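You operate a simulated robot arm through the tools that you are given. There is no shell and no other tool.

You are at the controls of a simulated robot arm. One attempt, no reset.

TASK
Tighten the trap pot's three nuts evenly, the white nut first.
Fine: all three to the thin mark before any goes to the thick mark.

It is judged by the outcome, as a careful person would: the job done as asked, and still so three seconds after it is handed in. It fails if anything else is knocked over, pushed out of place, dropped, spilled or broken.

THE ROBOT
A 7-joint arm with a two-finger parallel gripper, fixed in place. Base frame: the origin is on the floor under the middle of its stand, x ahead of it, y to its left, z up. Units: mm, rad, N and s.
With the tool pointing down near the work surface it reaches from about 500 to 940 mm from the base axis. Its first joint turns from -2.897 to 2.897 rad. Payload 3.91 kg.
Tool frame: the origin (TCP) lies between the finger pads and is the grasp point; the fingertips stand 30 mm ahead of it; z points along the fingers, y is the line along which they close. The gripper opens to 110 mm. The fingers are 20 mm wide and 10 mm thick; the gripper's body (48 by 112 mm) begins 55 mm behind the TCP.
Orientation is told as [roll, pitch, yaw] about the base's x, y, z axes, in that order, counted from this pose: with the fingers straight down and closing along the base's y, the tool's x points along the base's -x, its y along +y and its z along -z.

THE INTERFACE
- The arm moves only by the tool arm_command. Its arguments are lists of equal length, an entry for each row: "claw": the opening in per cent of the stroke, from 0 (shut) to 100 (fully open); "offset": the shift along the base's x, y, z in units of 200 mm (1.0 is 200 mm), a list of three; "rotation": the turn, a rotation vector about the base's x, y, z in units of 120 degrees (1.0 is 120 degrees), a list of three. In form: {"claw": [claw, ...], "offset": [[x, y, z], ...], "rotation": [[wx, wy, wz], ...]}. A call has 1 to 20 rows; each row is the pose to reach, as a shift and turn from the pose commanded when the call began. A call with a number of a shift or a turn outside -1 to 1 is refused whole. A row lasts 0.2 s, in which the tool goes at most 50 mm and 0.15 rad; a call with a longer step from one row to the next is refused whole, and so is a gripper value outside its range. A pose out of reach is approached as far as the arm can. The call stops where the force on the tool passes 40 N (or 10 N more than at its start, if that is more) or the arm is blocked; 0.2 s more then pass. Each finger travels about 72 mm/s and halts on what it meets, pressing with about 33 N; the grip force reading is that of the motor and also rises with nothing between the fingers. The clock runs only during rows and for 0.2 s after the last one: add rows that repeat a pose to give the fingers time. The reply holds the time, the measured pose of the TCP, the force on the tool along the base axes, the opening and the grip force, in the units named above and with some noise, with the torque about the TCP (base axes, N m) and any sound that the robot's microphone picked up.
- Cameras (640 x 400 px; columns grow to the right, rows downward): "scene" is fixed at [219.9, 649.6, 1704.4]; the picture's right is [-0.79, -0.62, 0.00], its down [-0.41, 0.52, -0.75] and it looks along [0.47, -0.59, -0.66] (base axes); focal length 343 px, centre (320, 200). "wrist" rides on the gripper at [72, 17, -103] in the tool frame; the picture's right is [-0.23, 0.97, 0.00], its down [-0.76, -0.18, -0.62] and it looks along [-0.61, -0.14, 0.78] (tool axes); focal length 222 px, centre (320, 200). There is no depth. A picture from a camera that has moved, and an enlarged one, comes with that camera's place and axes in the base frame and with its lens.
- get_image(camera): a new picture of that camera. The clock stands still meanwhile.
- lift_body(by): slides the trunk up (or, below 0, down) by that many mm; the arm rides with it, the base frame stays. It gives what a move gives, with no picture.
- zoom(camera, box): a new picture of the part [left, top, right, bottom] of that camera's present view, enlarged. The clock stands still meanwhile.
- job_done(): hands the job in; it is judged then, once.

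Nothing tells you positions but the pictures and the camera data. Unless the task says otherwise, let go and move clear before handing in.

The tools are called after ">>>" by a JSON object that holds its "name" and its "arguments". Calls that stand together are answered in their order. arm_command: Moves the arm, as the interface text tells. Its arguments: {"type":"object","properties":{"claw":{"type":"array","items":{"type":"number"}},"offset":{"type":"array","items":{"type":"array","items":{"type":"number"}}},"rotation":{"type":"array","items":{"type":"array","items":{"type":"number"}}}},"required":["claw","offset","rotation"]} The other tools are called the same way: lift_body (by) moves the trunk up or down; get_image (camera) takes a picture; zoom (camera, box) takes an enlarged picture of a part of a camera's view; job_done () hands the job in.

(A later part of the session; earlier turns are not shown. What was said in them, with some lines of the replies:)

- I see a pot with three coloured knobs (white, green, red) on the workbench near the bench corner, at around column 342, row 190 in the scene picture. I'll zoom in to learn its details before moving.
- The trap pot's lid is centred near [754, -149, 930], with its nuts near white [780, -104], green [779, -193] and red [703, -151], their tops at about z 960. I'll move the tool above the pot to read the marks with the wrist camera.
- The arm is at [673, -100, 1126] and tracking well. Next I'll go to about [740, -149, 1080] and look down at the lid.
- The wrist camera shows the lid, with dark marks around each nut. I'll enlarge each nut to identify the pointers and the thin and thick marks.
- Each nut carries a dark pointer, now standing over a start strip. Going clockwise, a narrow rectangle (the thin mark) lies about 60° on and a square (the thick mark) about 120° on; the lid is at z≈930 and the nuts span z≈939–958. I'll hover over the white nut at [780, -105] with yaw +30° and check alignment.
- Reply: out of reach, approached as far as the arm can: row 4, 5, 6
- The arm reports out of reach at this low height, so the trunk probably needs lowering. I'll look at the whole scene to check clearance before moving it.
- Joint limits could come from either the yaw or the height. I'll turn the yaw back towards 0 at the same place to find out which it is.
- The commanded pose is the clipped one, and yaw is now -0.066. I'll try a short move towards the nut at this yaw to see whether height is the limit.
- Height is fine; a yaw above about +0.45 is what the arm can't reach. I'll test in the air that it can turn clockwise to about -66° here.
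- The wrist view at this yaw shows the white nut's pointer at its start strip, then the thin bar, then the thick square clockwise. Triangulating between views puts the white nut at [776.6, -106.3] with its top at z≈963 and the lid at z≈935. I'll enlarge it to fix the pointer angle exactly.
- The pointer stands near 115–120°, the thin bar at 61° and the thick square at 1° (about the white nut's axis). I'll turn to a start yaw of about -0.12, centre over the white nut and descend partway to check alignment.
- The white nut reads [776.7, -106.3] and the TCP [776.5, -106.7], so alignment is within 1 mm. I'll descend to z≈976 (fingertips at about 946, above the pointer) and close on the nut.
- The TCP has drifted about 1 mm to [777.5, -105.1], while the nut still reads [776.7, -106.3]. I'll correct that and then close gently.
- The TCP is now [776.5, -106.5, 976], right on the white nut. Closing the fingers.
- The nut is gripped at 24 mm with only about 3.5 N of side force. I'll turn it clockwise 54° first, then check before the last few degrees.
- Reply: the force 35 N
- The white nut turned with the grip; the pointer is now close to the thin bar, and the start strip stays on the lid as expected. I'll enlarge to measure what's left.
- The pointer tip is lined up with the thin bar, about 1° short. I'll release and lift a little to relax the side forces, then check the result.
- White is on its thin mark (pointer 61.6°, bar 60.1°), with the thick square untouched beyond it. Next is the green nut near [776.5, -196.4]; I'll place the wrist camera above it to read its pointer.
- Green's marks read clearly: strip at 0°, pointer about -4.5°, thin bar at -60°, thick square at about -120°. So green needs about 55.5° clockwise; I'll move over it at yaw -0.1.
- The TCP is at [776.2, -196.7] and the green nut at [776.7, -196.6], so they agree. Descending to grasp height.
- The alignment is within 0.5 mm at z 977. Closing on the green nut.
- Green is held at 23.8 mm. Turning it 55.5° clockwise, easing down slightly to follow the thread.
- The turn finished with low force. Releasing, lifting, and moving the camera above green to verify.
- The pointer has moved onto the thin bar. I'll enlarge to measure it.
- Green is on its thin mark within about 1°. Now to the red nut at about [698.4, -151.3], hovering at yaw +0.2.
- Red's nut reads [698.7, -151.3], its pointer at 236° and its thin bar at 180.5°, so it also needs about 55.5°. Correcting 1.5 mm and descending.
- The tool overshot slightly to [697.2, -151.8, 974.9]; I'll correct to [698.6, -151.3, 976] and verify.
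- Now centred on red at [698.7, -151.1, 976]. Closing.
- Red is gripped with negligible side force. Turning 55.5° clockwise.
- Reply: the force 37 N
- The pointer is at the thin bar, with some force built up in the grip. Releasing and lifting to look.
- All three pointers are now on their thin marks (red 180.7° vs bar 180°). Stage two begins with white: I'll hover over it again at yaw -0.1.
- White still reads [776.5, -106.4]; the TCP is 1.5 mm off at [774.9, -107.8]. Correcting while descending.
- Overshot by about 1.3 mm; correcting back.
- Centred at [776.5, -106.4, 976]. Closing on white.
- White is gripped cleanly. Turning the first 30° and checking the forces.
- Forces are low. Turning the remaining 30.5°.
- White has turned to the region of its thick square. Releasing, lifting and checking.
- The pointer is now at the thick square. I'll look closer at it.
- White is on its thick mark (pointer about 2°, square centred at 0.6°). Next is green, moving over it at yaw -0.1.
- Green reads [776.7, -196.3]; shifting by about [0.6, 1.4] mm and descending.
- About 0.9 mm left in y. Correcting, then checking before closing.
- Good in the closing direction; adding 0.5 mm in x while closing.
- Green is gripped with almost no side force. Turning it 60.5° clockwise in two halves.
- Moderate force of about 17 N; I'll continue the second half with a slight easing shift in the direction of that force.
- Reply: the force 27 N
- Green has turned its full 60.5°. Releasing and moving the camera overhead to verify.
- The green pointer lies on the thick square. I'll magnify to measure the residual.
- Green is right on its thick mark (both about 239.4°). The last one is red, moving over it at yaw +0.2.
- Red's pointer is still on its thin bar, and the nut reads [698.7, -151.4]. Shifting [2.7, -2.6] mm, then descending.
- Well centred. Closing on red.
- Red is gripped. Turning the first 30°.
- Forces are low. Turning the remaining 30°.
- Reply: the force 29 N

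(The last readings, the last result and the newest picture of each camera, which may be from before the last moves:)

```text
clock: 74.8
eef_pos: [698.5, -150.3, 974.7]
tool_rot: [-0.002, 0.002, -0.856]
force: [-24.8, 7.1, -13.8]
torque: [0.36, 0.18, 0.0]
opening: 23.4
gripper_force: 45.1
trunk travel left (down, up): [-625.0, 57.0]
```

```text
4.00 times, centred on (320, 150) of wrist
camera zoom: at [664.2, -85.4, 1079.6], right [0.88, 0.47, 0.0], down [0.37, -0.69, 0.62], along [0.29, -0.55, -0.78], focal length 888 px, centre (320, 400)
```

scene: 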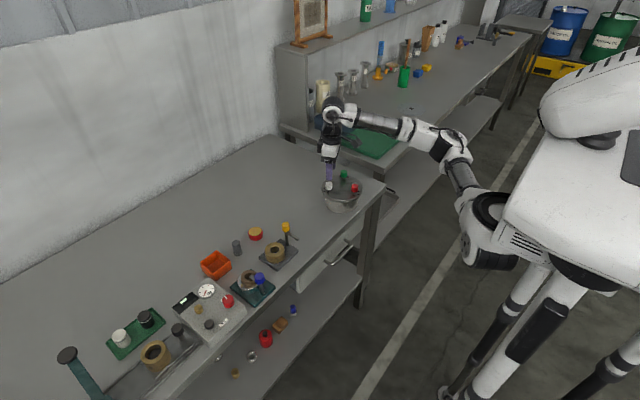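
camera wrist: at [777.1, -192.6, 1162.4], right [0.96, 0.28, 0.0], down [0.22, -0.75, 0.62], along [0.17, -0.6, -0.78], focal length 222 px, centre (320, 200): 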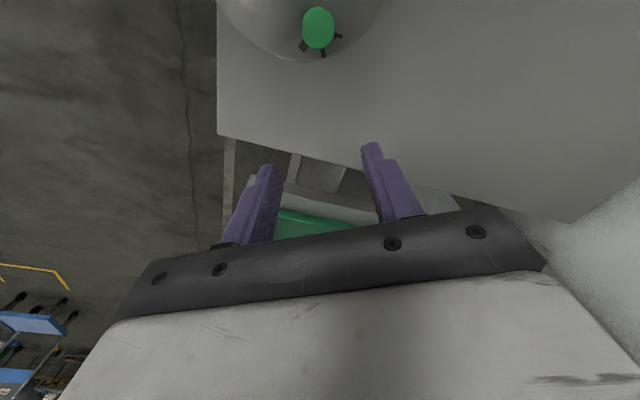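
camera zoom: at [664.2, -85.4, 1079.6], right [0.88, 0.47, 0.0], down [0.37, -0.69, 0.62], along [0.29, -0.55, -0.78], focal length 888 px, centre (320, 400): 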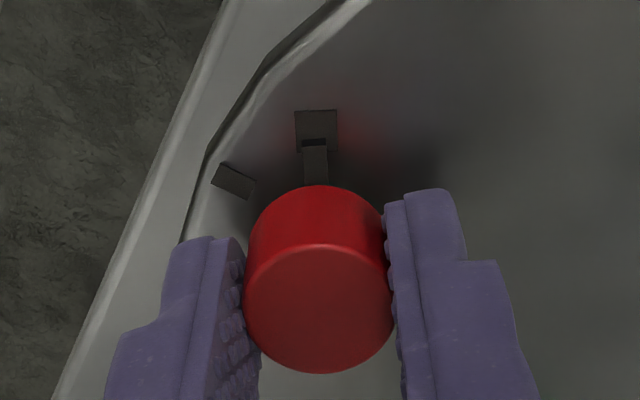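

Red's pointer is centred on its thick square. Releasing and lifting clear, then a final check on all three.

>>> {"name": "arm_command", "arguments": {"claw": [10, 20, 30, 40, 50, 50, 50, 50, 50], "offset": [[0, 0, 0], [0, 0, 0], [0, 0, 0], [0, 0, 0], [0, 0, 0], [0, 0, 0.12], [0, 0, 0.25], [0, 0, 0.35], [0, 0, 0.35]], "rotation": [[0, 0, 0], [0, 0, 0], [0, 0, 0], [0, 0, 0], [0, 0, 0], [0, 0, 0], [0, 0, 0], [0, 0, 0], [0, 0, 0]]}}

>>> {"name": "zoom", "arguments": {"camera": "wrist", "box": [240, 70, 400, 170]}}

>>> {"name": "zoom", "arguments": {"camera": "wrist", "box": [296, 90, 340, 125]}}

>>> {"name": "zoom", "arguments": {"camera": "scene", "box": [302, 160, 382, 210]}}

```text
clock: 76.8
eef_pos: [699.7, -148.9, 1043.7]
tool_rot: [-0.002, -0.001, -0.859]
force: [-0.6, 0.1, -0.5]
torque: [-0.02, 0.0, 0.01]
opening: 54.8
gripper_force: 0.2
trunk travel left (down, up): [-625.0, 57.0]
```

```text
4.00 times, centred on (320, 120) of wrist
camera zoom: at [666.3, -84.7, 1148.5], right [0.88, 0.47, 0.0], down [0.36, -0.69, 0.62], along [0.29, -0.55, -0.78], focal length 888 px, centre (320, 520)
```

zoom: 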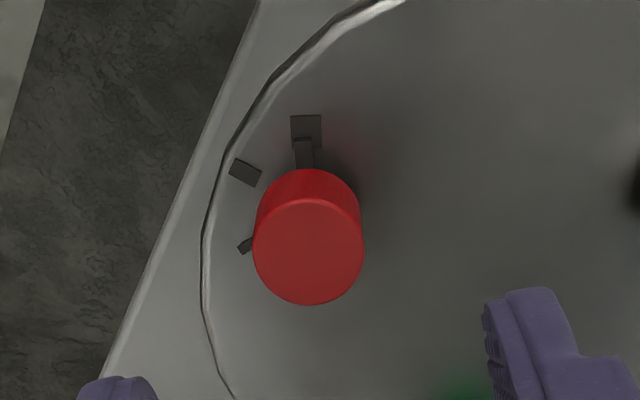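

```text
11.43 times, centred on (318, 108) of wrist
camera zoom: at [666.3, -84.7, 1148.5], right [0.88, 0.47, 0.0], down [0.36, -0.69, 0.62], along [0.29, -0.55, -0.78], focal length 2538 px, centre (343, 1257)
```

zoom: 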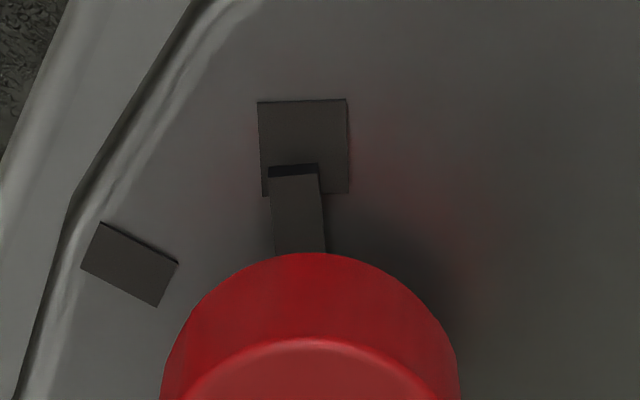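

```text
8.00 times, centred on (342, 185) of scene
camera zoom: at [219.9, 649.6, 1704.4], right [-0.79, -0.62, 0.0], down [-0.41, 0.52, -0.75], along [0.47, -0.59, -0.66], focal length 2744 px, centre (144, 320)
```

zoom: 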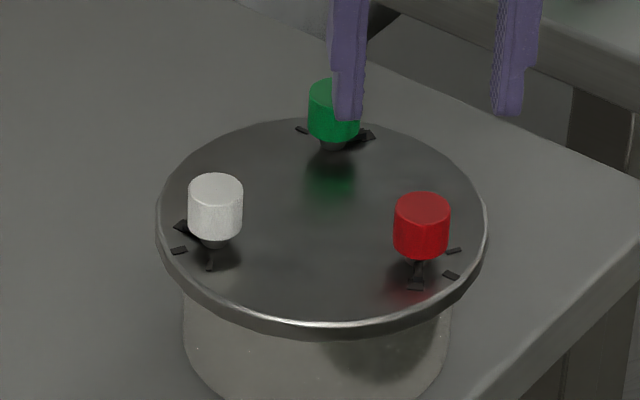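

All three look seated on the thick squares; red seems about 3° short of centre. I'll look closer from both cameras before deciding on a touch-up.

>>> {"name": "zoom", "arguments": {"camera": "scene", "box": [346, 182, 362, 198]}}

>>> {"name": "zoom", "arguments": {"camera": "wrist", "box": [304, 94, 330, 118]}}

```text
16.00 times, centred on (354, 190) of scene
camera zoom: at [219.9, 649.6, 1704.4], right [-0.79, -0.62, 0.0], down [-0.41, 0.52, -0.75], along [0.47, -0.59, -0.66], focal length 5487 px, centre (-224, 360)
```

zoom: 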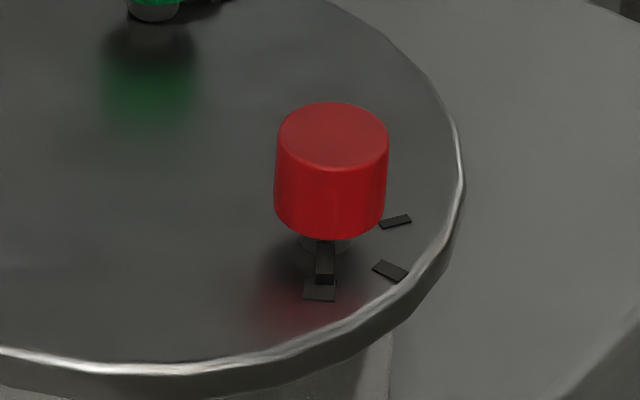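

```text
16.00 times, centred on (317, 106) of wrist
camera zoom: at [666.3, -84.7, 1148.5], right [0.88, 0.47, 0.0], down [0.36, -0.69, 0.62], along [0.29, -0.55, -0.78], focal length 3554 px, centre (368, 1704)
```

zoom: 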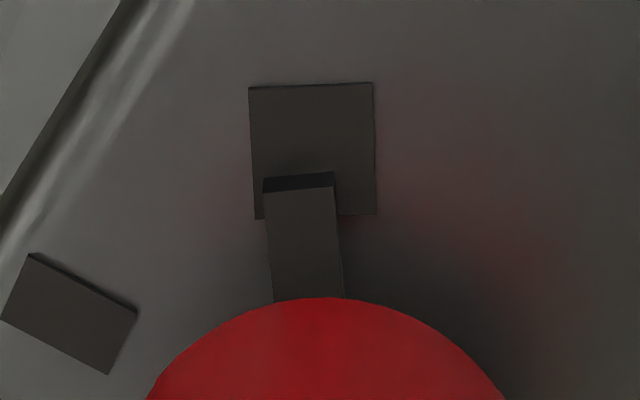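

Both views show red's pointer about 3° short of the square's centre. I'll descend again at this yaw and nudge it.

>>> {"name": "arm_command", "arguments": {"claw": [50, 50, 50, 50, 50, 50, 50], "offset": [[-0.0095, -0.005, 0], [-0.0095, -0.005, -0.1], [-0.0095, -0.005, -0.2], [-0.0095, -0.005, -0.28], [-0.0095, -0.005, -0.345], [-0.0095, -0.005, -0.345], [-0.0095, -0.005, -0.345]], "rotation": [[0, 0, 0], [0, 0, 0], [0, 0, 0], [0, 0, 0], [0, 0, 0], [0, 0, 0], [0, 0, 0]]}}

>>> {"name": "zoom", "arguments": {"camera": "wrist", "box": [240, 100, 400, 200]}}

```text
clock: 78.4
eef_pos: [698.9, -152.4, 976.2]
tool_rot: [0.0, -0.001, -0.858]
force: [0.4, -0.4, -0.2]
torque: [0.02, 0.02, -0.01]
opening: 55.0
gripper_force: 0.2
trunk travel left (down, up): [-625.0, 57.0]
```

```text
4.00 times, centred on (320, 150) of wrist
camera zoom: at [664.1, -87.3, 1080.0], right [0.88, 0.47, 0.0], down [0.36, -0.69, 0.62], along [0.29, -0.55, -0.78], focal length 888 px, centre (320, 400)
```

zoom: 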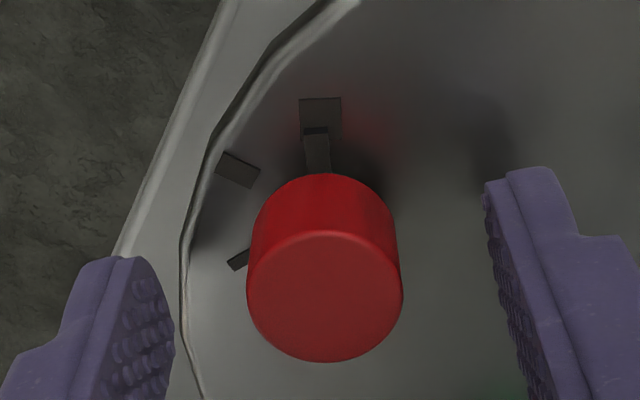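

The TCP is at [698.3, -152.9, 977]; shifting 1.5 mm in y, then closing.

>>> {"name": "arm_command", "arguments": {"claw": [50, 50, 50], "offset": [[0.001, 0.007, -0.004], [0.001, 0.007, -0.004], [0.001, 0.007, -0.004]], "rotation": [[0, 0, 0], [0, 0, 0], [0, 0, 0]]}}

>>> {"name": "zoom", "arguments": {"camera": "wrist", "box": [240, 100, 400, 200]}}

```text
clock: 79.2
eef_pos: [696.6, -151.5, 975.7]
tool_rot: [0.0, 0.001, -0.856]
force: [0.3, -0.4, 0.3]
torque: [0.01, -0.01, -0.03]
opening: 55.0
gripper_force: 0.0
trunk travel left (down, up): [-625.0, 57.0]
```

```text
4.00 times, centred on (320, 150) of wrist
camera zoom: at [663.5, -85.9, 1079.9], right [0.88, 0.47, 0.0], down [0.36, -0.69, 0.62], along [0.29, -0.55, -0.78], focal length 888 px, centre (320, 400)
```

zoom: 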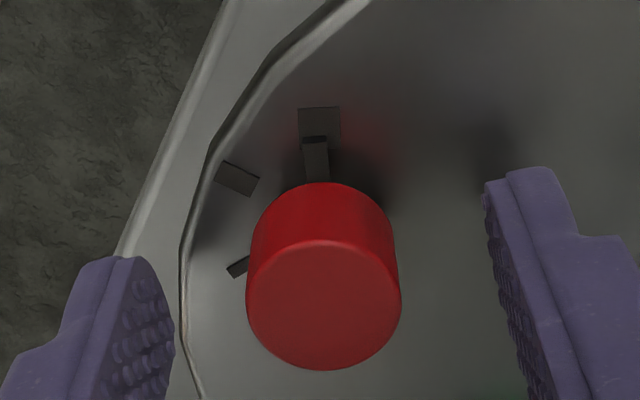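

Half a millimetre left; adjusting and closing.

>>> {"name": "arm_command", "arguments": {"claw": [50, 50, 40, 30, 20, 10, 0, 0, 0], "offset": [[0.003, 0.001, -0.004], [0.003, 0.001, -0.004], [0.003, 0.001, -0.004], [0.003, 0.001, -0.004], [0.003, 0.001, -0.004], [0.003, 0.001, -0.004], [0.003, 0.001, -0.004], [0.003, 0.001, -0.004], [0.003, 0.001, -0.004]], "rotation": [[0, 0, 0], [0, 0, 0], [0, 0, 0], [0, 0, 0], [0, 0, 0], [0, 0, 0], [0, 0, 0], [0, 0, 0], [0, 0, 0]]}}

```text
clock: 81.2
eef_pos: [698.6, -149.9, 976.0]
tool_rot: [-0.001, 0.0, -0.857]
force: [3.5, 1.3, 1.8]
torque: [-0.13, 0.31, 0.01]
opening: 23.5
gripper_force: 45.1
trunk travel left (down, up): [-625.0, 57.0]
```

Gripped. Nudging red another 3° clockwise and checking in place.

>>> {"name": "arm_command", "arguments": {"claw": [0, 0, 0, 0], "offset": [[0, 0, 0], [0, 0, 0], [0, 0, 0], [0, 0, 0]], "rotation": [[0, 0, -0.0125], [0, 0, -0.025], [0, 0, -0.025], [0, 0, -0.025]]}}

>>> {"name": "zoom", "arguments": {"camera": "wrist", "box": [296, 115, 340, 150]}}

```text
clock: 82.2
eef_pos: [697.7, -150.1, 975.8]
tool_rot: [0.001, 0.0, -0.91]
force: [6.7, 0.9, -2.3]
torque: [-0.3, 0.22, 0.0]
opening: 23.3
gripper_force: 45.2
trunk travel left (down, up): [-625.0, 57.0]
```

```text
11.43 times, centred on (318, 132) of wrist
camera zoom: at [667.7, -84.0, 1079.6], right [0.91, 0.42, 0.0], down [0.33, -0.71, 0.62], along [0.26, -0.57, -0.78], focal length 2538 px, centre (343, 971)
```

zoom: 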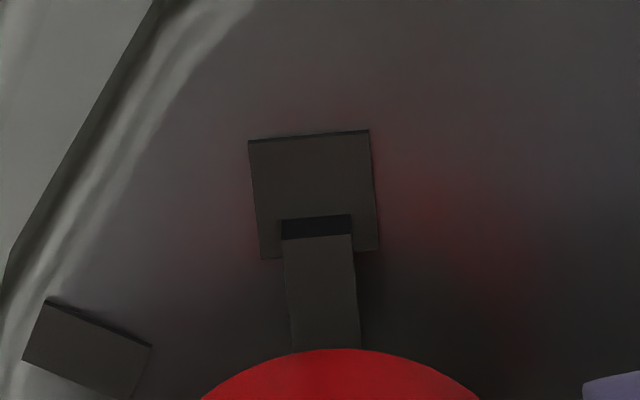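

Red's pointer is now centred on its thick square (120.5° both). Releasing and lifting clear.

>>> {"name": "arm_command", "arguments": {"claw": [10, 20, 30, 40, 50, 50, 50, 50, 50, 50, 50], "offset": [[0, 0, 0], [0, 0, 0], [0, 0, 0], [0, 0, 0], [0, 0, 0], [0, 0, 0.12], [0, 0, 0.25], [0, 0, 0.4], [0, 0, 0.55], [0, 0, 0.65], [0, 0, 0.65]], "rotation": [[0, 0, 0], [0, 0, 0], [0, 0, 0], [0, 0, 0], [0, 0, 0], [0, 0, 0], [0, 0, 0], [0, 0, 0], [0, 0, 0], [0, 0, 0], [0, 0, 0]]}}

>>> {"name": "get_image", "arguments": {"camera": "wrist"}}

>>> {"name": "zoom", "arguments": {"camera": "scene", "box": [302, 160, 382, 210]}}

>>> {"name": "zoom", "arguments": {"camera": "scene", "box": [346, 182, 362, 198]}}

```text
clock: 84.6
eef_pos: [698.5, -151.2, 1104.7]
tool_rot: [0.0, -0.001, -0.91]
force: [-0.5, -0.9, 0.3]
torque: [0.01, 0.01, 0.03]
opening: 55.1
gripper_force: 0.0
trunk travel left (down, up): [-625.0, 57.0]
```

```text
taken
camera wrist: at [667.5, -85.1, 1208.3], right [0.91, 0.42, 0.0], down [0.33, -0.71, 0.62], along [0.26, -0.57, -0.78], focal length 222 px, centre (320, 200)
```

wrist: 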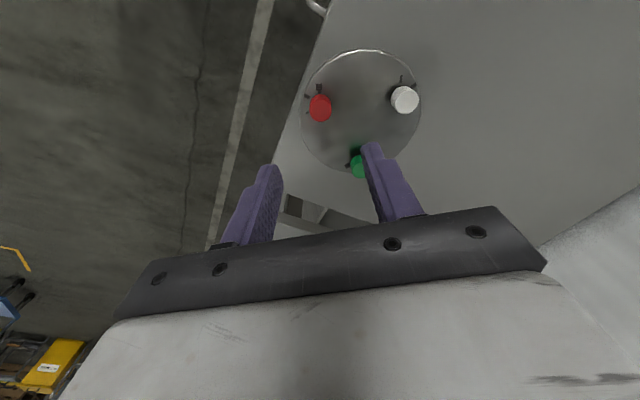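

```text
8.00 times, centred on (342, 185) of scene
camera zoom: at [219.9, 649.6, 1704.4], right [-0.79, -0.62, 0.0], down [-0.41, 0.52, -0.75], along [0.47, -0.59, -0.66], focal length 2744 px, centre (144, 320)
```

zoom: 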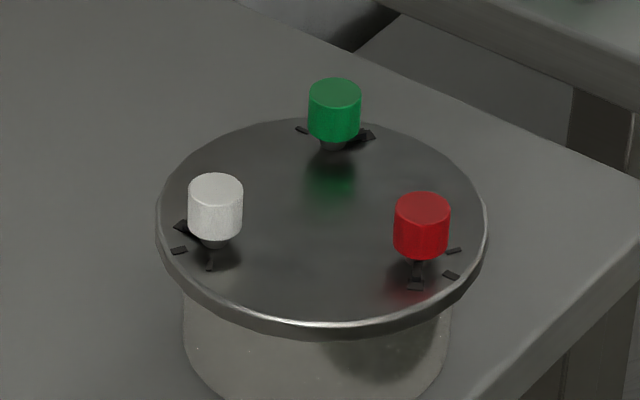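

```text
16.00 times, centred on (354, 190) of scene
camera zoom: at [219.9, 649.6, 1704.4], right [-0.79, -0.62, 0.0], down [-0.41, 0.52, -0.75], along [0.47, -0.59, -0.66], focal length 5487 px, centre (-224, 360)
```

zoom: 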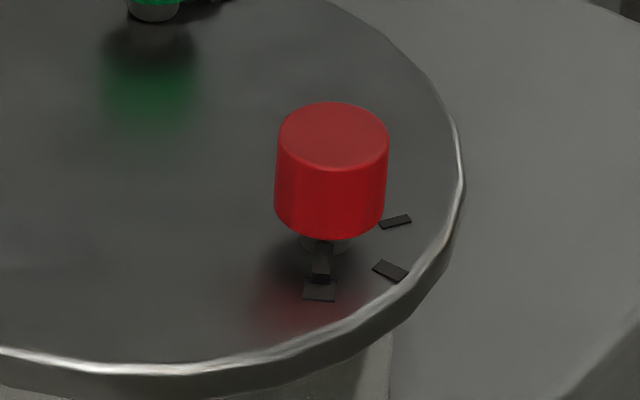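

All three pointers are on their thick squares and the pot hasn't moved. I'll back the arm away towards its start and take a last look at the scene.

>>> {"name": "arm_command", "arguments": {"claw": [50, 50, 50, 50, 50, 50, 50], "offset": [[-0.12, 0.05, 0.1], [-0.28, 0.12, 0.2], [-0.44, 0.2, 0.28], [-0.6, 0.28, 0.34], [-0.74, 0.36, 0.36], [-0.74, 0.36, 0.36], [-0.74, 0.36, 0.36]], "rotation": [[0, 0, 0.05], [0, 0, 0.1], [0, 0, 0.15], [0, 0, 0.2], [0, 0, 0.25], [0, 0, 0.3], [0, 0, 0.3]]}}

>>> {"name": "get_image", "arguments": {"camera": "scene"}}

>>> {"name": "zoom", "arguments": {"camera": "scene", "box": [302, 160, 382, 220]}}

```text
clock: 86.2
eef_pos: [548.0, -77.2, 1176.4]
tool_rot: [0.001, -0.001, -0.281]
force: [-0.6, -0.3, -0.2]
torque: [0.03, 0.03, 0.01]
opening: 55.1
gripper_force: 0.0
trunk travel left (down, up): [-625.0, 57.0]
```

```text
taken
```

scene: 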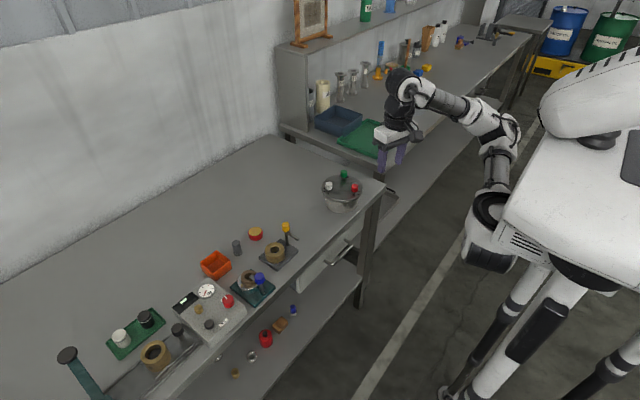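

```text
6.67 times, centred on (342, 190) of scene
camera zoom: at [219.9, 649.6, 1704.4], right [-0.79, -0.62, 0.0], down [-0.41, 0.52, -0.75], along [0.47, -0.59, -0.66], focal length 2286 px, centre (173, 267)
```

zoom: 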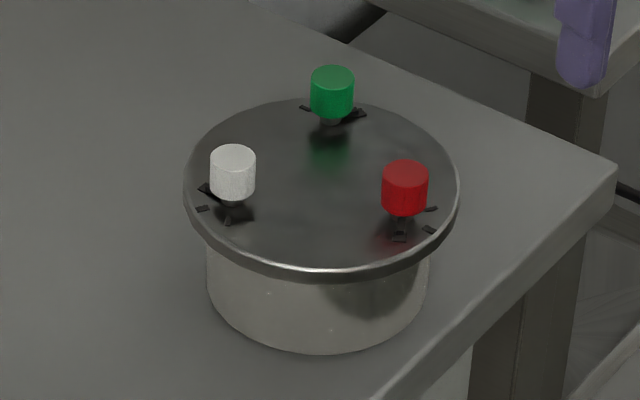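

The pot is where it started, all three nuts stand on their thick marks, nothing else in the scene has moved, and the arm is clear. Handing the job in.

>>> {"name": "job_done", "arguments": {}}

```text
The job is handed in.
```

All three nuts on the trap pot are tightened to their thick marks. White went first in both rounds, and all three were on the thin mark before any went further.

- **Thin round:** white, then green, then red. Each pointer ended within about 1.5° of its thin mark.
- **Thick round:** the same order. Green and red ended within about 1° of the centre of the thick mark, and white within about 1.5°. Red first came up about 3° short, so I gripped it again and turned it the rest of the way.

In the last pictures the pot is where it started and nothing else has moved. The gripper is open and the arm is clear of the bench.
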